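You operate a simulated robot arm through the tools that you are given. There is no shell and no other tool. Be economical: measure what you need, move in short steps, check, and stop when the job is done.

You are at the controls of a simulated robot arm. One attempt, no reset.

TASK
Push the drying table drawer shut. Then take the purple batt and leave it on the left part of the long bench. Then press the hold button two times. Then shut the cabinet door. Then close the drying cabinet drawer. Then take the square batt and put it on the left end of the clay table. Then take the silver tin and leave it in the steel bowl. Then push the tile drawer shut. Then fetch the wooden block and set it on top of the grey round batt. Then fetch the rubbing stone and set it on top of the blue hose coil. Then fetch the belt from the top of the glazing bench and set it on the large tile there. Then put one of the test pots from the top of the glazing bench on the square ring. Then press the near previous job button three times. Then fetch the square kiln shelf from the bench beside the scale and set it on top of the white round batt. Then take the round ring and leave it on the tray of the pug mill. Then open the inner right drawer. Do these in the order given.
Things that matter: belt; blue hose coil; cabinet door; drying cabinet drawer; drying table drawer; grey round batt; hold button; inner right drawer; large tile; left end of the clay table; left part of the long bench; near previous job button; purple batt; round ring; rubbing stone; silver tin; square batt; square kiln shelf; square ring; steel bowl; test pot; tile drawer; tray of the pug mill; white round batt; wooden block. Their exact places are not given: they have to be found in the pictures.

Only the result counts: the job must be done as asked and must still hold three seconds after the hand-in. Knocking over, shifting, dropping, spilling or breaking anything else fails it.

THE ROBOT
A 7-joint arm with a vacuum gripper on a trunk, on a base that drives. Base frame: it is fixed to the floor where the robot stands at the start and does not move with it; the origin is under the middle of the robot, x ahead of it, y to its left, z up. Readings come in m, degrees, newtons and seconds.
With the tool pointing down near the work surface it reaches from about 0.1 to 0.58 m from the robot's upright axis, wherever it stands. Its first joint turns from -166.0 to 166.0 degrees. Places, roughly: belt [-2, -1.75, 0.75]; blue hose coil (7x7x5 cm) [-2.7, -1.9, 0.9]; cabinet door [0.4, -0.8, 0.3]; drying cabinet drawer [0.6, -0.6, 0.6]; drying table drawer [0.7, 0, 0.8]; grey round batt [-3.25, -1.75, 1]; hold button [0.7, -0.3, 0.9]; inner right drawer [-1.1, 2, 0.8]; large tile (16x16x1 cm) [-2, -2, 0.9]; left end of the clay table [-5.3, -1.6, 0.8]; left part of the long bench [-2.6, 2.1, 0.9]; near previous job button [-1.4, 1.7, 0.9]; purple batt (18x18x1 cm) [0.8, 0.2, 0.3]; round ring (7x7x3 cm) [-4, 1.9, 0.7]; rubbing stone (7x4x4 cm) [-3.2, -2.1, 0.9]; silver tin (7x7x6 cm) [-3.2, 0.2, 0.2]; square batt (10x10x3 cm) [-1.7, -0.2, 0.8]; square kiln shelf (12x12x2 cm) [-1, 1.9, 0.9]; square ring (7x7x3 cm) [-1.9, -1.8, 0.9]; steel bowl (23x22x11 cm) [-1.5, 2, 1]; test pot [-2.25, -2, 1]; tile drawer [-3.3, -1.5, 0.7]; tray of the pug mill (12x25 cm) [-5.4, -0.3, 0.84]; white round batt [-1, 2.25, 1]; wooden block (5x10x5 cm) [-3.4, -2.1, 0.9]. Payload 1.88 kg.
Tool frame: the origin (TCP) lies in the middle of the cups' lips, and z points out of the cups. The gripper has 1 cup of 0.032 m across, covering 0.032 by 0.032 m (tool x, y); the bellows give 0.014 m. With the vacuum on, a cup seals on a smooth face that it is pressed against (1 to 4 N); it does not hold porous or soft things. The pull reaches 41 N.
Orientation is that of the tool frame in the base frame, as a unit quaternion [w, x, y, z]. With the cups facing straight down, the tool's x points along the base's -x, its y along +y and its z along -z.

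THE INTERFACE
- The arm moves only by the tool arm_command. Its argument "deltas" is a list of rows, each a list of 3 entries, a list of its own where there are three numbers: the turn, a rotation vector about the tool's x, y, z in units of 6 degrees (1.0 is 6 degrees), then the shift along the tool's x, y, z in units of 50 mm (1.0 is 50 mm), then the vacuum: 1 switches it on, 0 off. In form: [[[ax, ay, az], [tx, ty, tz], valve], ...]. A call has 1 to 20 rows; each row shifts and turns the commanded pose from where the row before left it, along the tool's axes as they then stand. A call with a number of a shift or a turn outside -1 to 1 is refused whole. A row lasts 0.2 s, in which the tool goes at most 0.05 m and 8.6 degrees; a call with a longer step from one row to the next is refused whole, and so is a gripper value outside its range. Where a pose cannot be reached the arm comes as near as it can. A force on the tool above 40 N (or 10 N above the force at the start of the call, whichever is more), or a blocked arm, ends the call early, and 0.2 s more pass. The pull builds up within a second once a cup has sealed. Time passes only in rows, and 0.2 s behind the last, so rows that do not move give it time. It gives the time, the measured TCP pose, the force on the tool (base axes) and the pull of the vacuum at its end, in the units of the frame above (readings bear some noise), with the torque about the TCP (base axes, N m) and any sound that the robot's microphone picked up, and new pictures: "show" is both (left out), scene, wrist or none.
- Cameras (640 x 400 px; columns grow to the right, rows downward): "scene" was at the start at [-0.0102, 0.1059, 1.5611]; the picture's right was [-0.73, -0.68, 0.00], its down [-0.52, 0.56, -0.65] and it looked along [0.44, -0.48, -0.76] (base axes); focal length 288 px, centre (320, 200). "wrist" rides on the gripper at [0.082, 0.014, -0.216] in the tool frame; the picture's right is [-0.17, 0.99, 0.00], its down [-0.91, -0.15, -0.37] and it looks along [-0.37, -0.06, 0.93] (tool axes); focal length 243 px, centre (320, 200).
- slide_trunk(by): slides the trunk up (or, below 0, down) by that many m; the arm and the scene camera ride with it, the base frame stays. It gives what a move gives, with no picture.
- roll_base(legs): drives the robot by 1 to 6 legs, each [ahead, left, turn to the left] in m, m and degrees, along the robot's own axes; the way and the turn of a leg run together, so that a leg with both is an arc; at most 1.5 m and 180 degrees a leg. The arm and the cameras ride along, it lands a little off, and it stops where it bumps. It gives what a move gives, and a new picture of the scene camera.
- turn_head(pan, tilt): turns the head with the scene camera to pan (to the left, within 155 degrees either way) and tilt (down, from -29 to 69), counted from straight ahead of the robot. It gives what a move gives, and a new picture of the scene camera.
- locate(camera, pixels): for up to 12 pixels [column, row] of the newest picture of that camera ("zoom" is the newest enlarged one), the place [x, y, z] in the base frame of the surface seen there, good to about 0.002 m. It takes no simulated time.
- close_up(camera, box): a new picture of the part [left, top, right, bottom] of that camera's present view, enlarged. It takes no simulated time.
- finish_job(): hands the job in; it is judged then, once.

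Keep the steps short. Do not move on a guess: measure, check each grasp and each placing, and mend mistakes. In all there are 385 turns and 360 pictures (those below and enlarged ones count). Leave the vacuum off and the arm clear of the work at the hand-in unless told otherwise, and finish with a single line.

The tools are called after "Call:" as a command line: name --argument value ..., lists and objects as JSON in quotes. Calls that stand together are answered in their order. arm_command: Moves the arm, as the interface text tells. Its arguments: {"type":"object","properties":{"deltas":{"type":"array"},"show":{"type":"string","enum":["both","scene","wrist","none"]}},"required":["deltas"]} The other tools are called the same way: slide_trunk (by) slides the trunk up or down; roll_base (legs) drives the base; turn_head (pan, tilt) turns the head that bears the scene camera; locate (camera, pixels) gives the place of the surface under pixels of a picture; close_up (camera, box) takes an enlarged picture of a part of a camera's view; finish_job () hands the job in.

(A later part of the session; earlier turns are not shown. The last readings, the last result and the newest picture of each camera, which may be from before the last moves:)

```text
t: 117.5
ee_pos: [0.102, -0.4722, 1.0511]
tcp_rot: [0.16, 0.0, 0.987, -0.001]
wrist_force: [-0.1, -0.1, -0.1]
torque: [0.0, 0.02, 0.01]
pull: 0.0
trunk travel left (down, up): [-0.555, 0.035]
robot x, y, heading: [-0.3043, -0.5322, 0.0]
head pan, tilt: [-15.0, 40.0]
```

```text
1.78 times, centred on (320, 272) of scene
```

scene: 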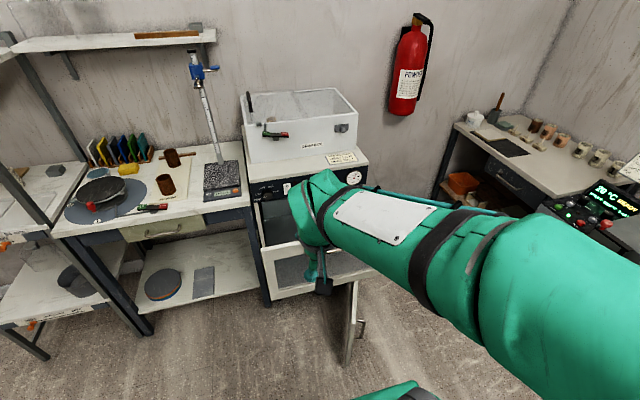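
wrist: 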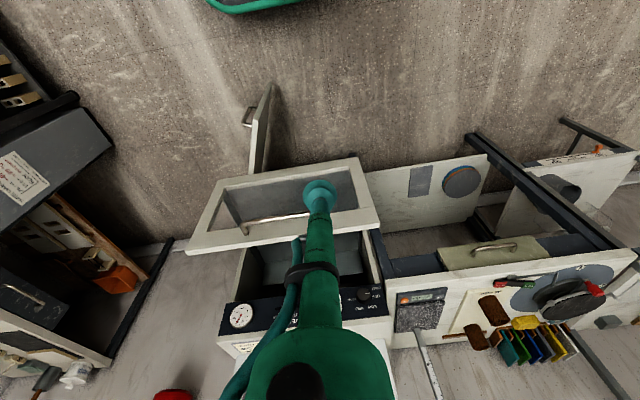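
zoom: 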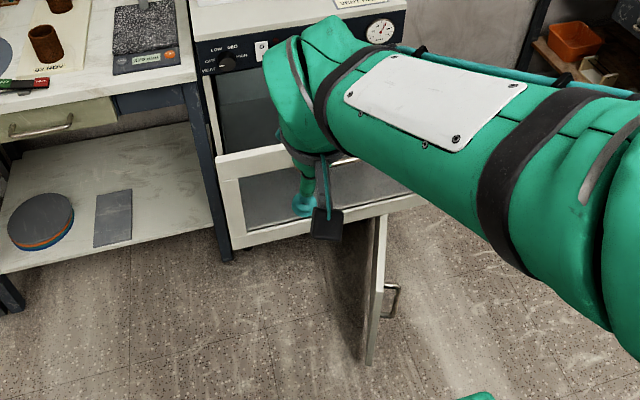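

Geometry: door hinge near (0.655,−0.83), free edge at (0.21,−0.66), top z≈0.506, with the open drawer (front x≈0.396, z≥0.53) above it. I'll push the door from its outer side, tool pointing down in front of the drawer. Reposition the base, level the tool, lower the trunk.

Call:
arm_command --deltas '[[[0, 1, 0], [0, 0, 0], 0], [[0, 1, 0], [0, 0, 0], 0], [[0, 1, 0], [0, 0, 0], 0]]' --show "none"

Call:
roll_base --legs '[[0.1, 0.2, 0]]'

Call:
slide_trunk --by -0.4

Call:
arm_command --deltas '[[[0, 0, 0], [0.7, -0.5, 0], 0], [[0, 0, 0], [0, -0.8, 0], 0], [[0, 0, 0], [0, -0.8, 0], 0], [[0, 0, 0], [0, -0.8, 0], 0]]'

```text
t: 118.3
ee_pos: [0.1015, -0.4718, 1.0516]
tcp_rot: [0.002, 0.0, 1.0, -0.001]
wrist_force: [-0.6, 0.8, -0.2]
torque: [-0.01, 0.01, -0.04]
pull: 0.1
trunk travel left (down, up): [-0.555, 0.035]
robot x, y, heading: [-0.3057, -0.5314, -0.1]
head pan, tilt: [-15.0, 40.0]
```

```text
t: 120.0
ee_pos: [0.2007, -0.2715, 1.0523]
tcp_rot: [0.003, -0.001, 1.0, 0.0]
wrist_force: [-0.5, 0.2, 0.2]
torque: [-0.01, 0.03, 0.01]
pull: 0.0
trunk travel left (down, up): [-0.555, 0.035]
robot x, y, heading: [-0.207, -0.336, 0.1]
head pan, tilt: [-15.0, 40.0]
```

scene: 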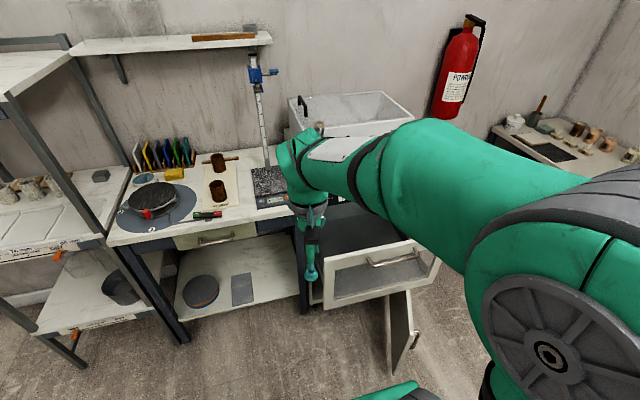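

```text
t: 123.8
ee_pos: [0.201, -0.2729, 0.6513]
tcp_rot: [0.003, -0.002, 1.0, 0.0]
wrist_force: [-0.9, 0.4, 0.0]
torque: [-0.01, -0.01, 0.03]
pull: 0.1
trunk travel left (down, up): [-0.155, 0.435]
robot x, y, heading: [-0.2015, -0.3324, -0.0]
head pan, tilt: [-15.0, 40.0]
```

```text
t: 124.8
ee_pos: [0.167, -0.4158, 0.653]
tcp_rot: [0.002, -0.002, 1.0, -0.001]
wrist_force: [0.1, 0.6, -0.1]
torque: [-0.01, 0.02, -0.02]
pull: 0.1
trunk travel left (down, up): [-0.155, 0.435]
robot x, y, heading: [-0.2021, -0.3361, 0.4]
head pan, tilt: [-15.0, 40.0]
```

scene: 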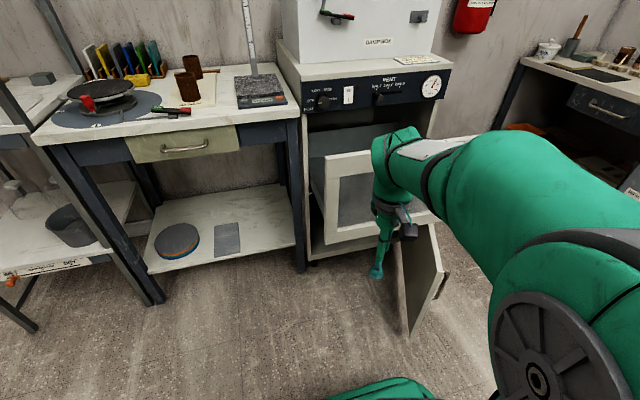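
wrist: 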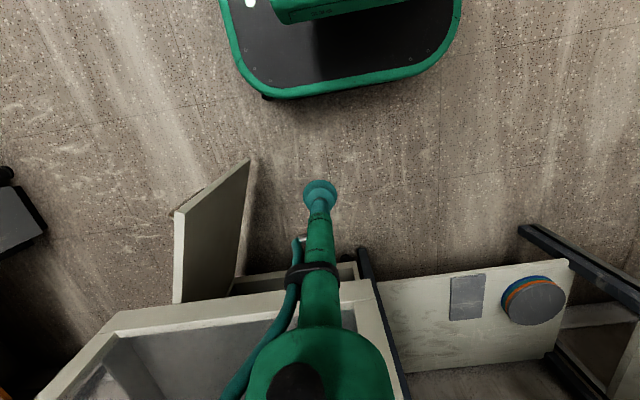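

Call:
locate --camera "wrist" --pixels '[[182, 216], [248, 162], [176, 270], [178, 213], [215, 190], [235, 230], [240, 285], [245, 280]]'

Call:
locate --camera "scene" --pixels '[[431, 226], [443, 276], [411, 330], [440, 285], [425, 300], [400, 330], [332, 240], [395, 240]]'

Call:
close_up --camera "scene" --box '[300, 140, 480, 350]'

```text
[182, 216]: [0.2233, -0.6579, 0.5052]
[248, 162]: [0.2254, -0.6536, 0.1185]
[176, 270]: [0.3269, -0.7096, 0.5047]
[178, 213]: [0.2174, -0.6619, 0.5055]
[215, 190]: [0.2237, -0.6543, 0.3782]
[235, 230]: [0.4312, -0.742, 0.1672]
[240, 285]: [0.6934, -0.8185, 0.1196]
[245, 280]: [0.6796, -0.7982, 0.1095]
```

```text
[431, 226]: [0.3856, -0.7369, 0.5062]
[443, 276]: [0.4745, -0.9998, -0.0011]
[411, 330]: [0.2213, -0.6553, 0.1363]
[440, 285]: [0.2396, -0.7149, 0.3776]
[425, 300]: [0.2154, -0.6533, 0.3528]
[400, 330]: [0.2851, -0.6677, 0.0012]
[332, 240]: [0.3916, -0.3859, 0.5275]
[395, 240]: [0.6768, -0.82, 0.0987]
```

```text
1.90 times, centred on (390, 245) of scene
```

zoom: 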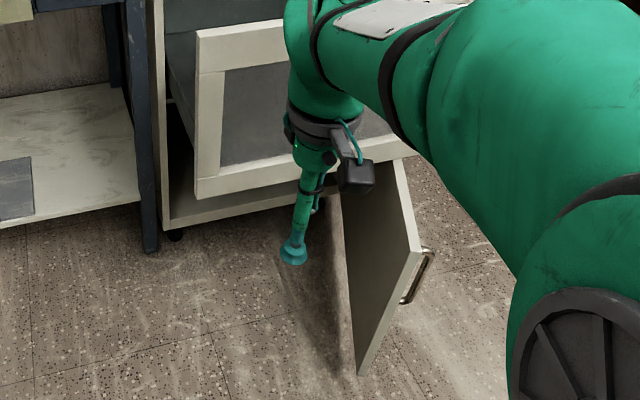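

Handle sits at z≈0.30–0.42, so pushing at z≈0.435 clears it. Move over to the door's outer side (0.26, −0.75) and descend.

Call:
arm_command --deltas '[[[0, 0, 0], [0, -0.8, 0], 0], [[0, 0, 0], [0, -0.8, 0], 0], [[0, 0, 0], [-0.3, -0.8, 0], 0], [[0, 0, 0], [-0.3, -0.8, 0], 0], [[0, 0, 0], [-0.3, -0.8, 0], 0], [[0, 0, 0], [-0.3, -0.8, 0], 0], [[0, 0, 0], [-0.3, -0.8, 0], 0], [[0, 0, 0], [-0.3, -0.8, 0], 0], [[0, 0, 0], [0, -0.3, 0.8], 0], [[0, 0, 0], [0, 0, 0.8], 0], [[0, 0, 0], [0, 0, 0.8], 0], [[0, 0, 0], [0, 0, 0.8], 0], [[0, 0, 0], [0, 0, 0.8], 0], [[0, 0, 0], [0, 0, 0.36], 0]]'

```text
t: 127.8
ee_pos: [0.2592, -0.7546, 0.4339]
tcp_rot: [0.003, -0.001, 1.0, -0.001]
wrist_force: [0.1, -0.1, 0.5]
torque: [-0.02, 0.01, -0.01]
pull: 0.1
trunk travel left (down, up): [-0.155, 0.435]
robot x, y, heading: [-0.2051, -0.3288, 0.2]
head pan, tilt: [-15.0, 40.0]
```

scene: 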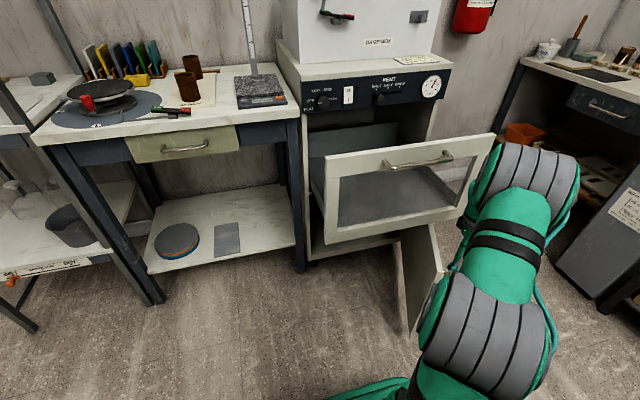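
wrist: 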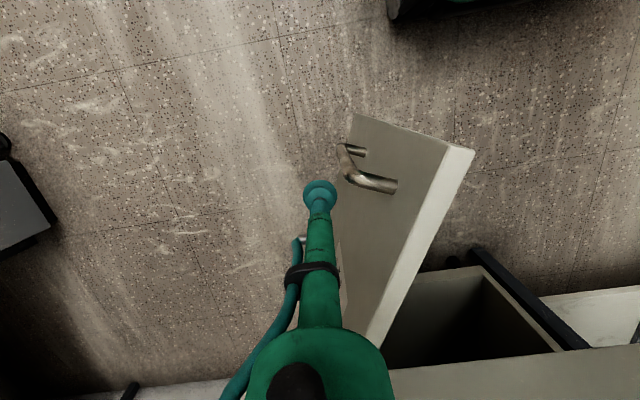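

Now push +y (with a bit of +x), moving along the door's arc.

Call:
arm_command --deltas '[[[0, 0, 0], [0, 0.5, 0], 0], [[0, 0, 0], [0, 0.5, 0], 0], [[0, 0, 0], [-0.05, 0.5, 0], 0], [[0, 0, 0], [-0.1, 0.5, 0], 0], [[0, 0, 0], [-0.1, 0.5, 0], 0], [[0, 0, 0], [-0.1, 0.5, 0], 0], [[0, 0, 0], [-0.1, 0.5, 0], 0], [[0, 0, 0], [-0.1, 0.5, 0], 0]]'

```text
t: 128.7
ee_pos: [0.2693, -0.6768, 0.437]
tcp_rot: [0.009, -0.004, 1.0, -0.006]
wrist_force: [0.6, 1.0, -0.2]
torque: [0.03, 0.05, -0.03]
pull: 0.0
trunk travel left (down, up): [-0.155, 0.435]
robot x, y, heading: [-0.2027, -0.3305, -0.0]
head pan, tilt: [-15.0, 40.0]
stopped in row 4: the force on the tool passed its limit at 46 N (the readings are from after the stop); the commanded pose is now the measured one
```

scene: 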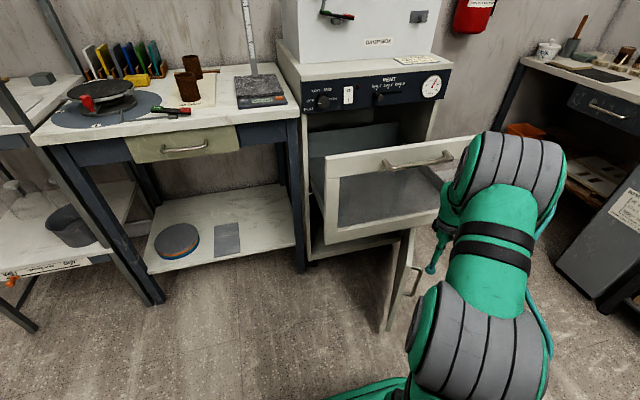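
wrist: 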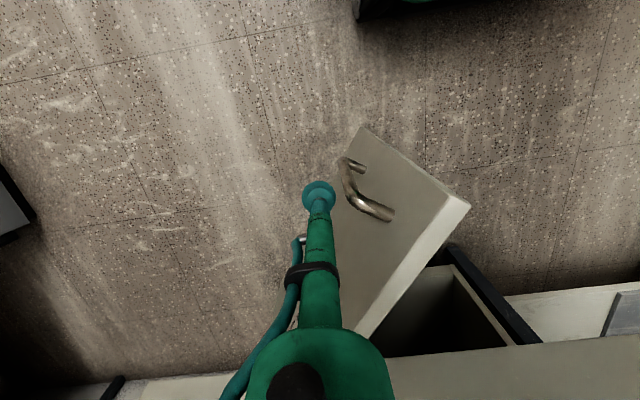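

The door moves; the impact exceeded the force limit at that speed. Continue slower.

Call:
arm_command --deltas '[[[0, 0, 0], [-0.03, 0.2, 0], 0], [[0, 0, 0], [-0.03, 0.2, 0], 0], [[0, 0, 0], [-0.03, 0.2, 0], 0], [[0, 0, 0], [-0.04, 0.2, 0], 0], [[0, 0, 0], [-0.04, 0.2, 0], 0], [[0, 0, 0], [-0.04, 0.2, 0], 0], [[0, 0, 0], [-0.05, 0.2, 0], 0], [[0, 0, 0], [-0.05, 0.2, 0], 0], [[0, 0, 0], [-0.05, 0.2, 0], 0], [[0, 0, 0], [-0.05, 0.2, 0], 0], [[0, 0, 0], [-0.05, 0.2, 0], 0], [[0, 0, 0], [-0.05, 0.2, 0], 0], [[0, 0, 0], [-0.05, 0.2, 0], 0], [[0, 0, 0], [-0.05, 0.2, 0], 0], [[0, 0, 0], [-0.05, 0.2, 0], 0], [[0, 0, 0], [-0.05, 0.2, 0], 0]]'

```text
t: 132.1
ee_pos: [0.3019, -0.5158, 0.4362]
tcp_rot: [0.009, -0.005, 1.0, -0.006]
wrist_force: [0.7, 0.4, -0.3]
torque: [0.01, 0.02, 0.03]
pull: 0.1
trunk travel left (down, up): [-0.155, 0.435]
robot x, y, heading: [-0.2008, -0.3346, 0.1]
head pan, tilt: [-15.0, 40.0]
```

scene: 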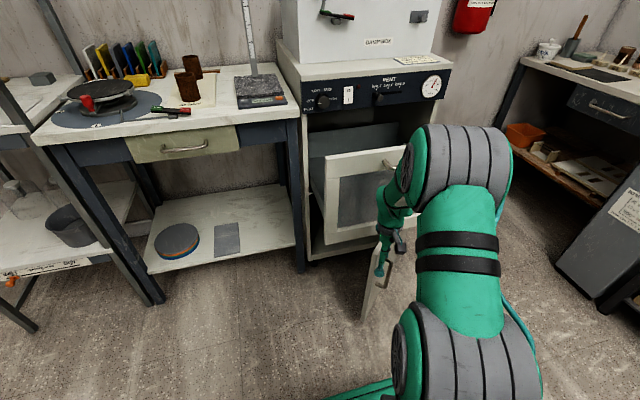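
wrist: 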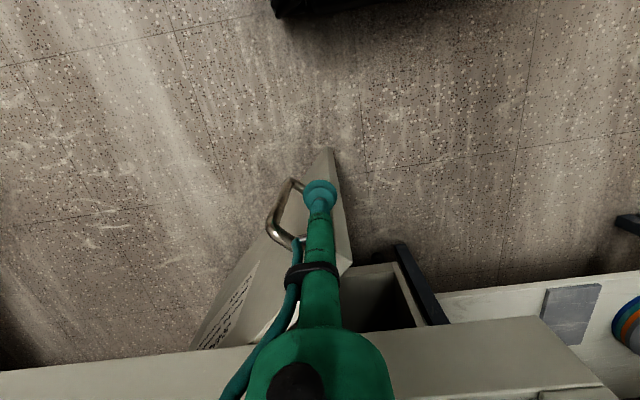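

Call:
locate --camera "wrist" --pixels '[[330, 155], [347, 262], [265, 265], [230, 320], [310, 160], [272, 225], [350, 350], [560, 330]]'

```text
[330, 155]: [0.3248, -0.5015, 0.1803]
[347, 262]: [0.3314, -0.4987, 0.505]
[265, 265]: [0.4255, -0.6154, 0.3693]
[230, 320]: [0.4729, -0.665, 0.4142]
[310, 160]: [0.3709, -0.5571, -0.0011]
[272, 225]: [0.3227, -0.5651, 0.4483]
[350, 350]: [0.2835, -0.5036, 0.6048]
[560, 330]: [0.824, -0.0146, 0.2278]
```

Door is now at ≈44°. The rest must be pushed from under the drawer with the tool horizontal. Retreat, reposition the base to the left, with the arm reaching sideways.

Call:
arm_command --deltas '[[[0, 0, 0], [0.6, -0.1, 0], 0], [[0, 0, 0], [0.8, 0, 0], 0], [[0, 0, 0], [0.8, 0, 0], 0], [[0, 0, 0], [0.4, 0.4, -0.6], 0], [[0, 0, 0], [0.2, 0.4, -0.6], 0], [[0, 0, 0], [0, 0.4, -0.6], 0]]' --show "none"

Call:
roll_base --legs '[[0, 0.43, 0], [0.25, 0, 0]]'

```text
t: 133.5
ee_pos: [0.1619, -0.4608, 0.5239]
tcp_rot: [0.008, -0.003, 1.0, -0.006]
wrist_force: [0.1, -0.4, 0.2]
torque: [0.02, 0.03, -0.05]
pull: 0.0
trunk travel left (down, up): [-0.155, 0.435]
robot x, y, heading: [-0.2048, -0.3339, 0.2]
head pan, tilt: [-15.0, 40.0]
```

```text
t: 137.6
ee_pos: [0.4116, -0.0256, 0.5245]
tcp_rot: [0.009, -0.007, 1.0, -0.006]
wrist_force: [-0.7, -0.7, 0.2]
torque: [0.0, -0.01, -0.03]
pull: 0.0
trunk travel left (down, up): [-0.155, 0.435]
robot x, y, heading: [0.0468, 0.0989, 0.4]
head pan, tilt: [-15.0, 40.0]
```

scene: 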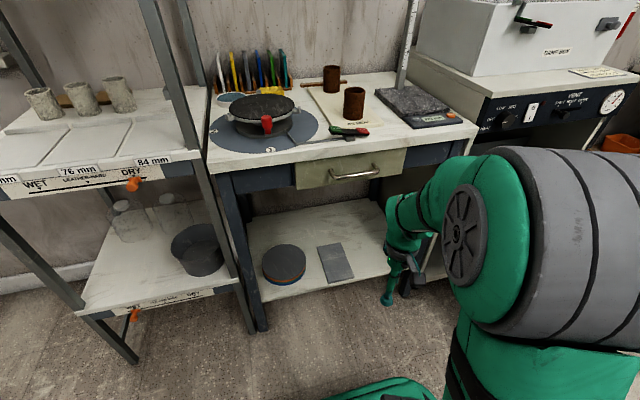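

Call:
arm_command --deltas '[[[0, 0, 0], [0.6, -0.7, 0], 0], [[0, 0, 0], [0.6, -0.7, 0], 0], [[0, 0, 0], [0.6, -0.7, 0], 0], [[0, 0, 0], [0.6, -0.7, 0], 0], [[0, 0, 0], [0.6, -0.7, 0], 0], [[0, 0, 0], [0.5, -0.7, 0], 0], [[0, 0, 0], [0.5, -0.7, 0], 0], [[0, 0, 0], [0.2, -0.7, 0], 0], [[0, 0, 0], [0.2, -0.7, 0], 0], [[0, -1, 0], [0, 0, 0], 0], [[0, -1, 0], [0, 0, 0], 0], [[0, -1, 0], [0, 0, 0], 0], [[0, -1, 0], [0, 0, 0], 0], [[0, -1, 0], [0, 0, 0], 0], [[0, -1, 0], [0, 0, 0], 0]]'

```text
t: 140.8
ee_pos: [0.1962, -0.3435, 0.5254]
tcp_rot: [0.318, -0.009, 0.948, -0.004]
wrist_force: [0.7, 0.0, 0.0]
torque: [0.0, -0.04, 0.01]
pull: 0.1
trunk travel left (down, up): [-0.155, 0.435]
robot x, y, heading: [0.0443, 0.1013, 0.6]
head pan, tilt: [-15.0, 40.0]
```

scene: 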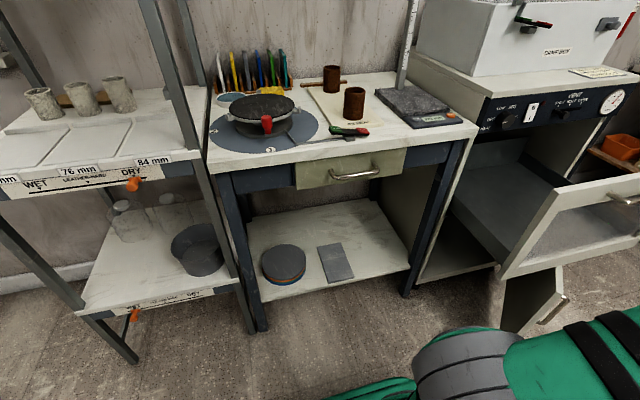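
wrist: 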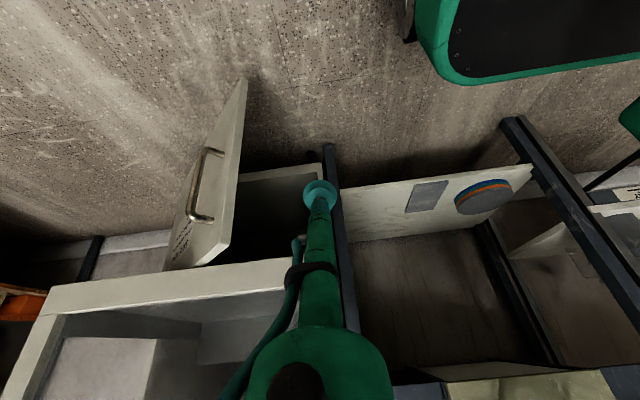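

Pitching works sideways (37° so far). Continue to near horizontal.

Call:
arm_command --deltas '[[[0, -1, 0], [0, 0, 0], 0], [[0, -1, 0], [0, 0, 0], 0], [[0, -1, 0], [0, 0, 0], 0], [[0, -1, 0], [0, 0, 0], 0], [[0, -1, 0], [0, 0, 0], 0], [[0, -1, 0], [0, 0, 0], 0], [[0, -1, 0], [0, 0, 0], 0], [[0, -1, 0], [0, 0, 0], 0]]'

```text
t: 142.6
ee_pos: [0.204, -0.3406, 0.5352]
tcp_rot: [0.55, -0.007, 0.835, -0.001]
wrist_force: [-0.4, 0.5, 0.2]
torque: [0.01, 0.02, -0.03]
pull: 0.1
out of reach, approached as far as the arm can: row 5, 6, 7, 8
trunk travel left (down, up): [-0.155, 0.435]
robot x, y, heading: [0.0415, 0.1078, 0.8]
head pan, tilt: [-15.0, 40.0]
```

scene: 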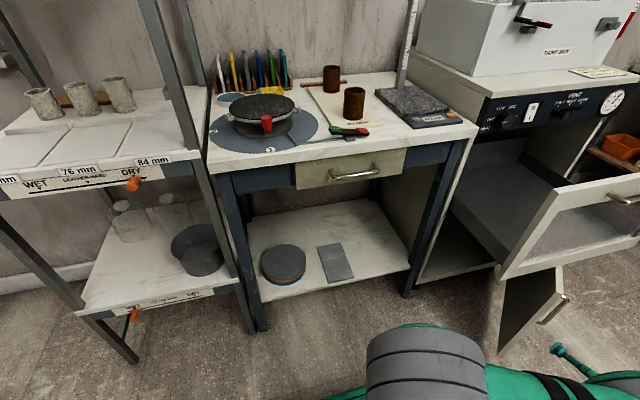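
wrist: 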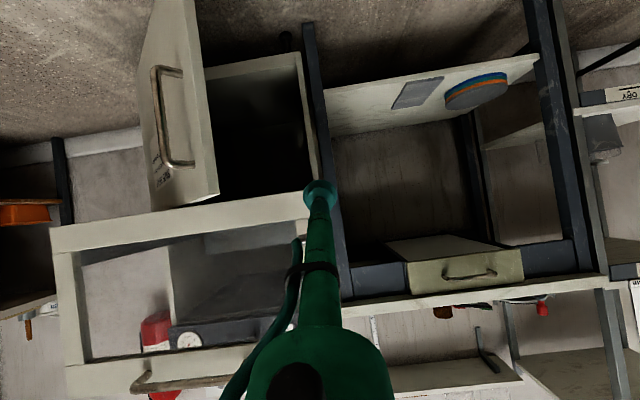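

Tool is ~67° forward (23° below horizontal) – good enough. Ease the commanded pitch back to match, lower the trunk, and move right to in front of the door.

Call:
arm_command --deltas '[[[0, 1, 0], [0, 0, 0], 0], [[0, 1, 0], [0, 0, 0], 0], [[0, 0.7, 0], [0, 0, 0], 0]]' --show "none"

Call:
slide_trunk --by -0.15

Call:
arm_command --deltas '[[[0, 0, 0], [0, -0.7, 0], 0], [[0, 0, 0], [0, -0.7, 0], 0], [[0, 0, 0], [0, -0.7, 0], 0], [[0, 0, 0], [0, -0.7, 0], 0], [[0, 0, 0], [0.5, -0.5, 0.2], 0], [[0, 0, 0], [0.5, 0, 0.2], 0]]'

```text
t: 143.4
ee_pos: [0.2038, -0.3384, 0.5357]
tcp_rot: [0.427, -0.007, 0.904, -0.001]
wrist_force: [0.4, -0.9, -0.5]
torque: [-0.01, -0.01, 0.01]
pull: 0.1
trunk travel left (down, up): [-0.155, 0.435]
robot x, y, heading: [0.0467, 0.1021, 0.5]
head pan, tilt: [-15.0, 40.0]
```

```text
t: 145.1
ee_pos: [0.2032, -0.3384, 0.3853]
tcp_rot: [0.427, -0.007, 0.904, -0.001]
wrist_force: [0.6, 0.2, -0.5]
torque: [0.01, 0.01, 0.0]
pull: 0.0
trunk travel left (down, up): [-0.005, 0.585]
robot x, y, heading: [0.0427, 0.1006, 0.4]
head pan, tilt: [-15.0, 40.0]
```

```text
t: 146.5
ee_pos: [0.1879, -0.5046, 0.3368]
tcp_rot: [0.427, -0.007, 0.904, -0.001]
wrist_force: [1.1, -0.5, 0.0]
torque: [0.0, -0.03, -0.01]
pull: 0.1
trunk travel left (down, up): [-0.005, 0.585]
robot x, y, heading: [0.043, 0.1032, 0.7]
head pan, tilt: [-15.0, 40.0]
```

scene: 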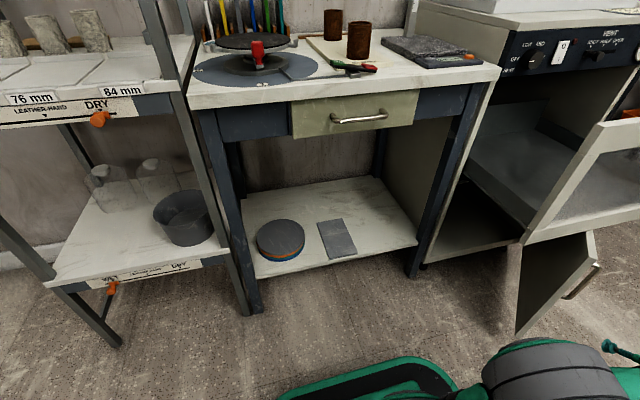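
wrist: 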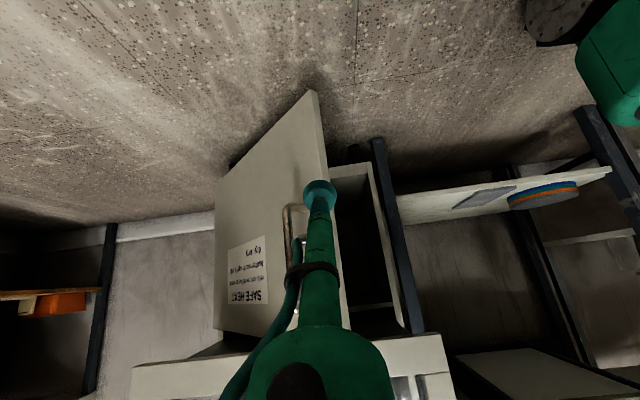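

Adjust: go lower to stay under the door handle (tip z≈0.2). Shift base 0.12 m right, then pitch to ~60° and descend.

Call:
roll_base --legs '[[0, -0.08, 0]]'

Call:
arm_command --deltas '[[[0, -0.8, 0], [0, 0, 0], 0], [[0, -0.8, 0], [0, 0, 0], 0], [[0, 0, 0], [0.8, 0, 0.46], 0], [[0, 0, 0], [0.8, 0, 0.46], 0], [[0, 0, 0], [0.8, 0, 0.46], 0]]'

```text
t: 147.6
ee_pos: [0.1896, -0.5847, 0.3367]
tcp_rot: [0.427, -0.008, 0.904, -0.001]
wrist_force: [-0.4, -0.3, -0.5]
torque: [0.01, 0.0, -0.02]
pull: 0.1
trunk travel left (down, up): [-0.005, 0.585]
robot x, y, heading: [0.0452, 0.023, 0.4]
head pan, tilt: [-15.0, 40.0]
```

scene: 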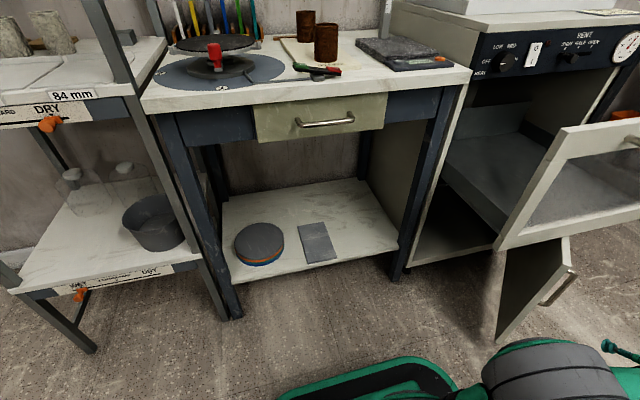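

```text
t: 148.8
ee_pos: [0.1881, -0.5862, 0.1974]
tcp_rot: [0.501, -0.008, 0.865, -0.002]
wrist_force: [-0.2, -1.0, 0.1]
torque: [-0.01, 0.09, 0.05]
pull: 0.0
trunk travel left (down, up): [-0.005, 0.585]
robot x, y, heading: [0.0442, 0.0197, 0.5]
head pan, tilt: [-15.0, 40.0]
```

scene: 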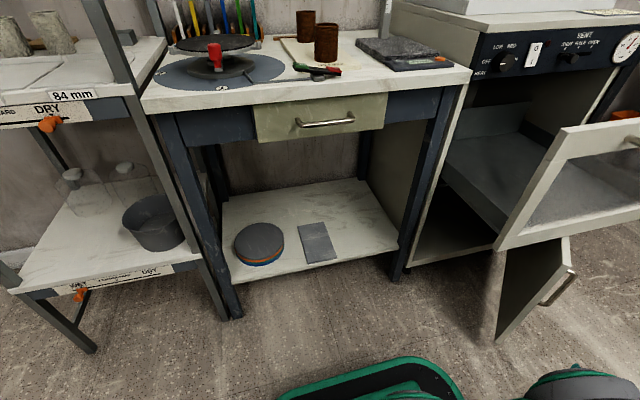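
wrist: 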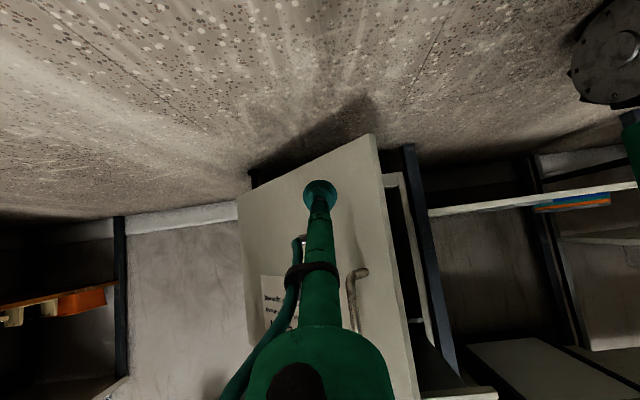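

Approach the door face under the handle, then push slowly +x with slight +y following the arc.

Call:
arm_command --deltas '[[[0, 0, 0], [-0.3, 0, 0.52], 0], [[0, 0, 0], [-0.3, 0, 0.52], 0], [[0, 0, 0], [-0.3, 0, 0.52], 0], [[0, 0, 0], [-0.3, 0, 0.52], 0], [[0, 0, 0], [-0.3, 0, 0.52], 0], [[0, 0, 0], [-0.2, 0, 0.34], 0], [[0, 0, 0], [-0.1, 0.1, 0.17], 0], [[0, 0, 0], [-0.1, 0.1, 0.17], 0], [[0, 0, 0], [-0.1, 0.1, 0.17], 0], [[0, 0, 0], [-0.1, 0.1, 0.17], 0], [[0, 0, 0], [-0.1, 0.1, 0.17], 0], [[0, 0, 0], [-0.1, 0.1, 0.17], 0], [[0, 0, 0], [-0.1, 0.1, 0.17], 0], [[0, 0, 0], [-0.1, 0.1, 0.17], 0]]'

```text
t: 151.8
ee_pos: [0.4369, -0.5423, 0.1994]
tcp_rot: [0.5, -0.007, 0.866, -0.001]
wrist_force: [0.3, 0.0, 0.1]
torque: [0.02, 0.02, -0.02]
pull: 0.1
trunk travel left (down, up): [-0.005, 0.585]
robot x, y, heading: [0.045, 0.0252, 0.6]
head pan, tilt: [-15.0, 40.0]
```

scene: 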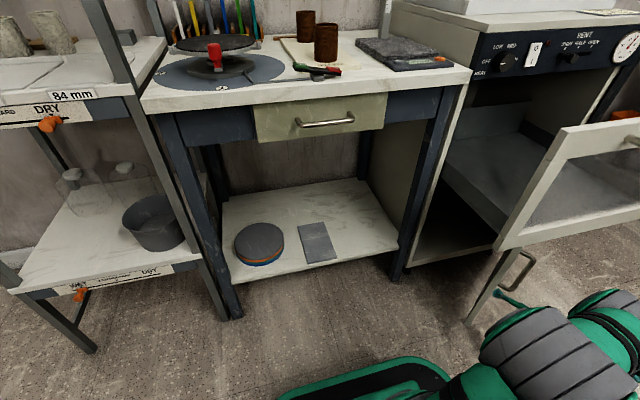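
wrist: 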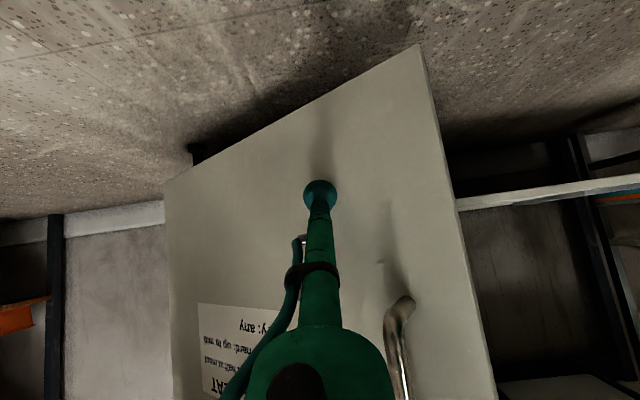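

Call:
arm_command --deltas '[[[0, 0, 0], [-0.12, 0.1, 0.2], 0], [[0, 0, 0], [-0.12, 0.1, 0.2], 0], [[0, 0, 0], [-0.12, 0.1, 0.2], 0], [[0, 0, 0], [-0.12, 0.1, 0.2], 0], [[0, 0, 0], [-0.12, 0.08, 0.2], 0], [[0, 0, 0], [-0.12, 0.08, 0.2], 0], [[0, 0, 0], [-0.12, 0.06, 0.2], 0], [[0, 0, 0], [-0.12, 0.06, 0.2], 0], [[0, 0, 0], [-0.12, 0.04, 0.2], 0], [[0, 0, 0], [-0.12, 0.04, 0.2], 0], [[0, 0, 0], [-0.12, 0, 0.2], 0], [[0, 0, 0], [-0.12, 0, 0.2], 0], [[0, 0, 0], [-0.1, 0, 0.17], 0], [[0, 0, 0], [-0.1, 0, 0.17], 0]]'

```text
t: 154.8
ee_pos: [0.5966, -0.5027, 0.2024]
tcp_rot: [0.501, -0.008, 0.865, 0.0]
wrist_force: [0.5, 0.7, 0.2]
torque: [0.02, 0.01, -0.03]
pull: 0.0
trunk travel left (down, up): [-0.005, 0.585]
robot x, y, heading: [0.0455, 0.023, 0.3]
head pan, tilt: [-15.0, 40.0]
```

scene: 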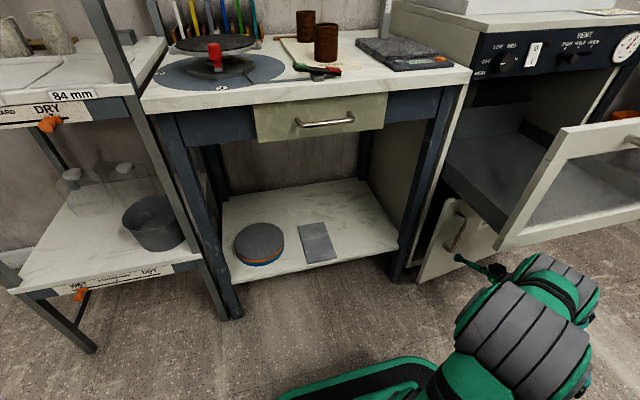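
wrist: 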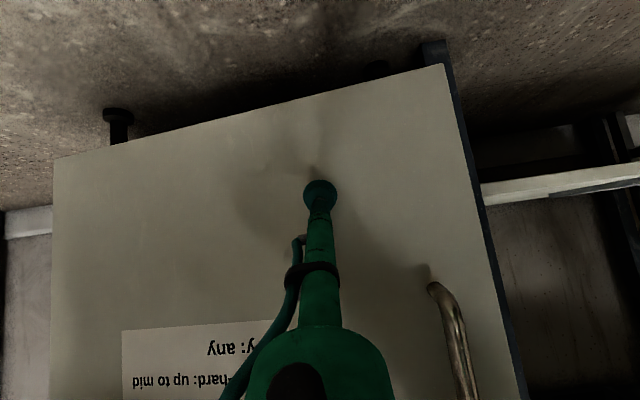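

Call:
locate --camera "scene" --pixels '[[455, 200], [425, 275], [480, 260], [455, 225], [435, 240], [420, 260]]'

Call:
arm_command --deltas '[[[0, 0, 0], [-0.08, 0, 0.14], 0], [[0, 0, 0], [-0.08, 0, 0.14], 0], [[0, 0, 0], [-0.08, 0, 0.14], 0], [[0, 0, 0], [-0.08, 0, 0.14], 0], [[0, 0, 0], [-0.05, 0, 0.09], 0], [[0, 0, 0], [-0.05, 0, 0.09], 0], [[0, 0, 0], [-0.05, 0, 0.09], 0], [[0, 0, 0], [-0.05, 0, 0.09], 0], [[0, 0, 0], [-0.05, 0, 0.09], 0]]'

```text
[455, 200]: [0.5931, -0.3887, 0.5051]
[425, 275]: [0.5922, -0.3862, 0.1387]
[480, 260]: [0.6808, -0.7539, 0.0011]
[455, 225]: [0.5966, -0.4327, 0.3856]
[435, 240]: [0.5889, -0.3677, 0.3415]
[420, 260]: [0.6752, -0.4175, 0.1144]
```

```text
t: 156.8
ee_pos: [0.6538, -0.5029, 0.2008]
tcp_rot: [0.501, -0.006, 0.865, -0.001]
wrist_force: [-2.7, 0.9, -1.3]
torque: [-0.03, -0.02, -0.03]
pull: 0.0
trunk travel left (down, up): [-0.005, 0.585]
robot x, y, heading: [0.0449, 0.0211, 0.7]
head pan, tilt: [-15.0, 40.0]
```

scene: 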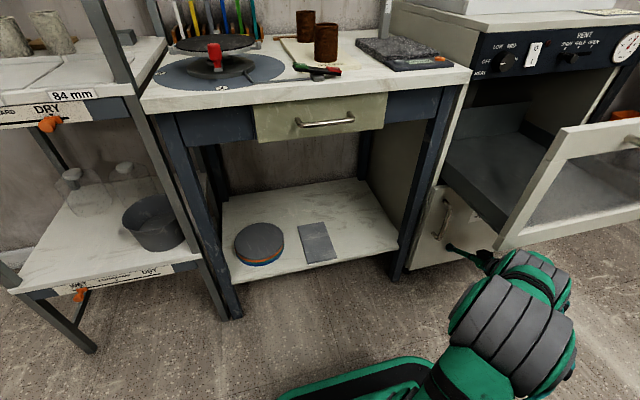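
wrist: 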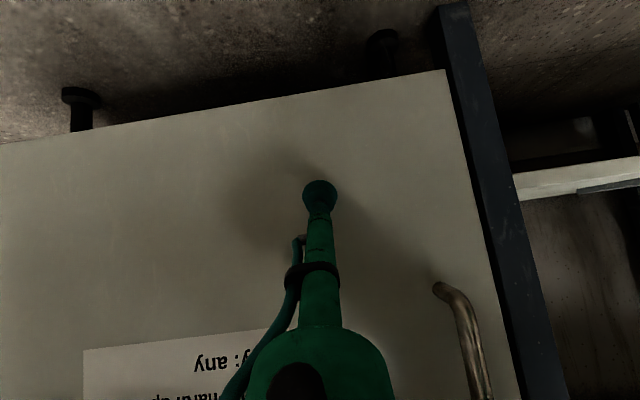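

Contact force −2.7 N: near the stop. A few more millimetres.

Call:
arm_command --deltas '[[[0, 0, 0], [-0.05, 0, 0.087], 0], [[0, 0, 0], [-0.05, 0, 0.087], 0], [[0, 0, 0], [-0.05, 0, 0.087], 0], [[0, 0, 0], [-0.05, 0, 0.087], 0]]' --show "wrist"

Call:
locate --camera "wrist" --pixels '[[440, 80], [460, 180], [30, 160], [200, 120], [400, 180], [100, 250]]'

```text
t: 157.7
ee_pos: [0.6627, -0.5028, 0.1908]
tcp_rot: [0.496, -0.003, 0.868, 0.002]
wrist_force: [-8.0, -0.8, -2.6]
torque: [0.04, -0.24, 0.01]
pull: 0.0
trunk travel left (down, up): [-0.005, 0.585]
robot x, y, heading: [0.0442, 0.0225, 0.4]
head pan, tilt: [-15.0, 40.0]
stopped in row 4: the force on the tool passed its limit at 44 N (the readings are from after the stop); the commanded pose is now the measured one
```

wrist: 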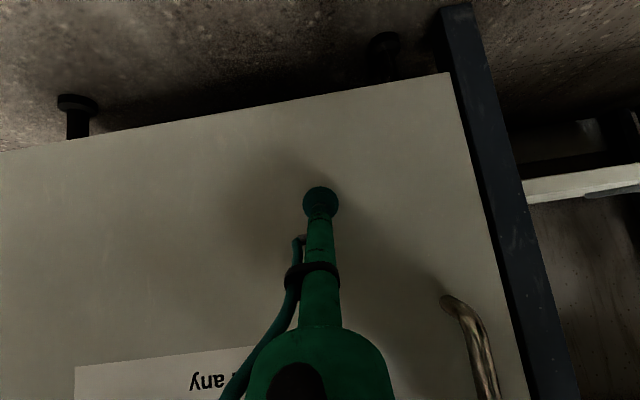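

```text
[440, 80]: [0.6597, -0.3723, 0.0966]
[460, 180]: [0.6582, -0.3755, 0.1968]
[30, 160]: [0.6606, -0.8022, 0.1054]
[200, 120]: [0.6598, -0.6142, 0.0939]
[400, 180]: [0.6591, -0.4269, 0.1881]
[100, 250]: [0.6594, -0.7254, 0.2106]
```

Door flat at x≈0.659 everywhere: shut. Retreat, raise the trunk, and prepare to push the drawer's lower rail the same way.

Call:
arm_command --deltas '[[[0, 0, 0], [0.3, 0, -0.52], 0], [[0, 0, 0], [0.4, 0, -0.69], 0], [[0, 0, 0], [0.4, 0, -0.69], 0], [[0, 0, 0], [0.4, 0, -0.69], 0], [[0, 0, 0], [0.4, 0, -0.69], 0], [[0, 0, 0], [0.4, 0, -0.69], 0], [[0, 0, 0], [0.4, 0, -0.69], 0], [[0, 0, 0], [0.4, 0, -0.69], 0], [[0, 0, 0], [0.4, 0, -0.69], 0], [[0, 0, 0], [0.4, 0, -0.69], 0], [[0, 0, 0], [0.4, -0.2, -0.69], 0]]' --show "none"

Call:
slide_trunk --by 0.37

Call:
turn_head --pan -40 --tilt 45

Call:
close_up --camera "wrist" --box '[0, 0, 640, 400]'

```text
t: 160.1
ee_pos: [0.2355, -0.5146, 0.1958]
tcp_rot: [0.496, -0.005, 0.868, 0.002]
wrist_force: [0.6, 0.7, 0.1]
torque: [-0.02, -0.01, 0.04]
pull: 0.0
trunk travel left (down, up): [-0.005, 0.585]
robot x, y, heading: [0.0446, 0.0223, 0.5]
head pan, tilt: [-15.0, 40.0]
```

```text
t: 163.7
ee_pos: [0.2353, -0.5165, 0.5661]
tcp_rot: [0.497, -0.003, 0.868, -0.001]
wrist_force: [0.8, 0.5, 0.2]
torque: [0.01, 0.01, 0.0]
pull: 0.0
trunk travel left (down, up): [-0.375, 0.215]
robot x, y, heading: [0.0479, 0.0198, 0.6]
head pan, tilt: [-15.0, 40.0]
```

```text
t: 164.6
ee_pos: [0.2352, -0.5161, 0.5666]
tcp_rot: [0.496, -0.004, 0.868, 0.001]
wrist_force: [0.1, 0.3, -0.6]
torque: [0.04, 0.03, 0.02]
pull: 0.0
trunk travel left (down, up): [-0.375, 0.215]
robot x, y, heading: [0.046, 0.0209, 0.6]
head pan, tilt: [-40.0, 45.0]
```

scene: 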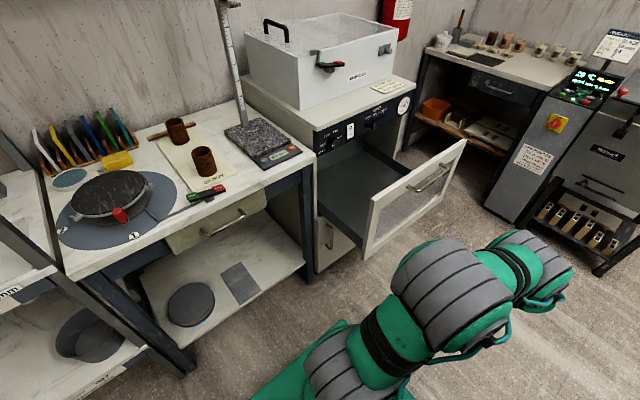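

```text
1.00 times, centred on (320, 200) of wrist (not enlarged: the box is as wide or as high as the picture)
```

zoom: 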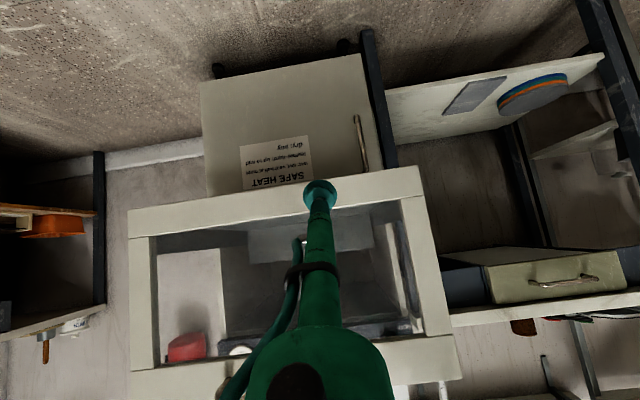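

Call:
locate --camera "zoom" --pixels '[[280, 186], [280, 215], [250, 208], [380, 205], [420, 260], [380, 370], [140, 225]]'

```text
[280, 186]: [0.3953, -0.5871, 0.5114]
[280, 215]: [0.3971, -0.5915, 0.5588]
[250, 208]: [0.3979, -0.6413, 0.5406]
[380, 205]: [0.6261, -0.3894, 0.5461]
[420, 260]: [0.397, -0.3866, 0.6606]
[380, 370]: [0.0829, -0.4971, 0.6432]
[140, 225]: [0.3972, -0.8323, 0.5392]
```

Lower rail spans z≈0.51–0.56. Aim tip at z 0.54, y −0.55 and push slowly.

Call:
arm_command --deltas '[[[0, 0, 0], [0.45, -0.35, 0.26], 0], [[0, 0, 0], [-0.3, -0.35, 0.52], 0], [[0, 0, 0], [-0.3, 0, 0.52], 0], [[0, 0, 0], [-0.3, 0, 0.52], 0], [[0, 0, 0], [-0.3, 0, 0.52], 0], [[0, 0, 0], [-0.1, 0, 0.17], 0], [[0, 0, 0], [-0.1, 0, 0.17], 0], [[0, 0, 0], [-0.1, 0, 0.17], 0], [[0, 0, 0], [-0.1, 0, 0.17], 0], [[0, 0, 0], [-0.15, 0, 0.26], 0], [[0, 0, 0], [-0.15, 0, 0.26], 0], [[0, 0, 0], [-0.15, 0, 0.26], 0]]'

```text
t: 167.2
ee_pos: [0.4403, -0.5489, 0.5389]
tcp_rot: [0.497, -0.004, 0.868, 0.0]
wrist_force: [-0.1, -0.3, -0.6]
torque: [0.02, 0.0, -0.02]
pull: 0.0
trunk travel left (down, up): [-0.375, 0.215]
robot x, y, heading: [0.0453, 0.0217, 0.5]
head pan, tilt: [-40.0, 45.0]
```

scene: 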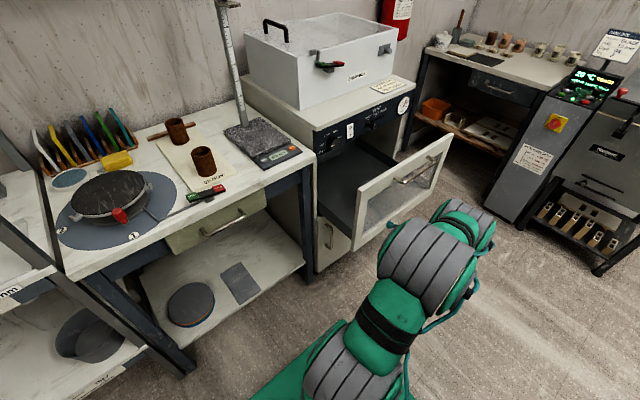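
wrist: 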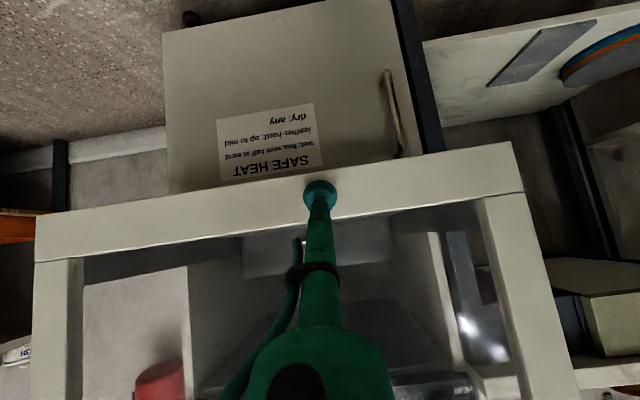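

Call:
arm_command --deltas '[[[0, 0, 0], [-0.15, 0, 0.26], 0], [[0, 0, 0], [-0.15, 0, 0.26], 0], [[0, 0, 0], [-0.15, 0, 0.26], 0], [[0, 0, 0], [-0.15, 0, 0.26], 0], [[0, 0, 0], [-0.15, 0, 0.26], 0], [[0, 0, 0], [-0.15, 0, 0.26], 0], [[0, 0, 0], [-0.15, 0, 0.26], 0], [[0, 0, 0], [-0.15, 0, 0.26], 0], [[0, 0, 0], [-0.15, 0, 0.26], 0], [[0, 0, 0], [-0.15, 0, 0.26], 0], [[0, 0, 0], [-0.15, 0, 0.26], 0], [[0, 0, 0], [-0.08, 0, 0.14], 0], [[0, 0, 0], [-0.08, 0, 0.14], 0], [[0, 0, 0], [-0.08, 0, 0.14], 0], [[0, 0, 0], [-0.08, 0, 0.14], 0], [[0, 0, 0], [-0.08, 0, 0.14], 0], [[0, 0, 0], [-0.08, 0, 0.14], 0]]'

```text
t: 170.8
ee_pos: [0.6534, -0.546, 0.537]
tcp_rot: [0.496, -0.004, 0.868, 0.001]
wrist_force: [-0.2, 0.3, 0.7]
torque: [0.01, -0.07, -0.04]
pull: 0.1
trunk travel left (down, up): [-0.375, 0.215]
robot x, y, heading: [0.0394, 0.0193, 0.5]
head pan, tilt: [-40.0, 45.0]
```

scene: 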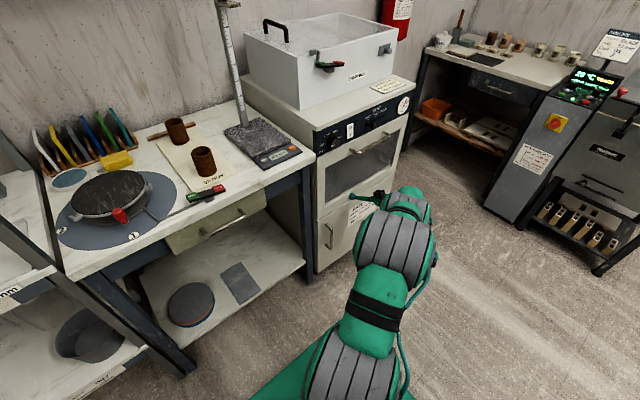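
wrist: 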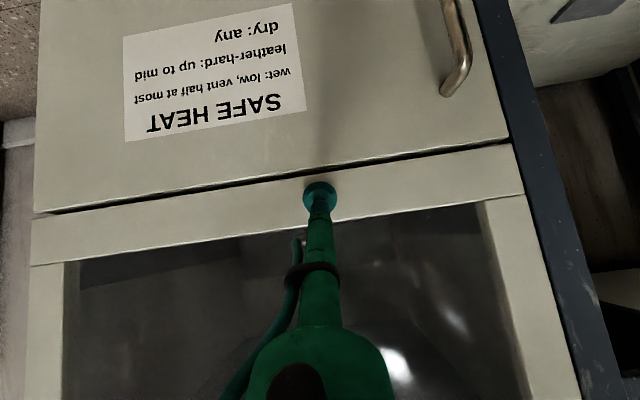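

Nearly flush. Push a few more millimetres until force.

Call:
arm_command --deltas '[[[0, 0, 0], [-0.05, 0, 0.087], 0], [[0, 0, 0], [-0.05, 0, 0.087], 0], [[0, 0, 0], [-0.05, 0, 0.087], 0], [[0, 0, 0], [-0.05, 0, 0.087], 0], [[0, 0, 0], [-0.05, 0, 0.087], 0]]' --show "wrist"

Call:
locate --camera "wrist" --pixels '[[100, 170], [420, 140], [100, 230], [420, 190]]'

```text
t: 171.8
ee_pos: [0.6632, -0.5473, 0.5272]
tcp_rot: [0.492, 0.0, 0.871, 0.001]
wrist_force: [-8.5, -0.5, -2.0]
torque: [0.04, -0.16, -0.01]
pull: 0.1
trunk travel left (down, up): [-0.375, 0.215]
robot x, y, heading: [0.0445, 0.0208, 0.7]
head pan, tilt: [-40.0, 45.0]
stopped in row 4: the force on the tool passed its limit at 44 N (the readings are from after the stop); the commanded pose is now the measured one
```

wrist: 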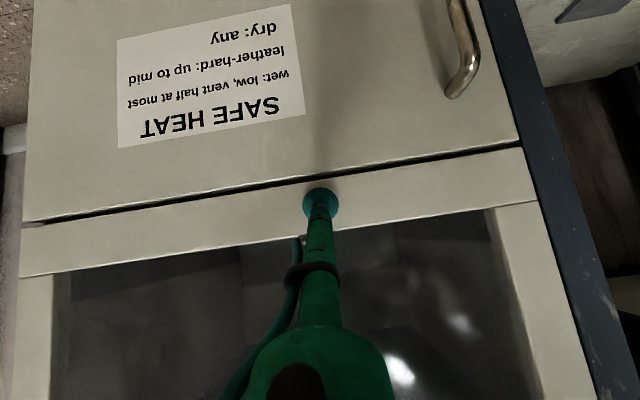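

```text
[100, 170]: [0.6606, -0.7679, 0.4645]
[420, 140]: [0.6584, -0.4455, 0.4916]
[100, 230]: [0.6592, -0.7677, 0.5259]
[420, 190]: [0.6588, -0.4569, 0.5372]
```

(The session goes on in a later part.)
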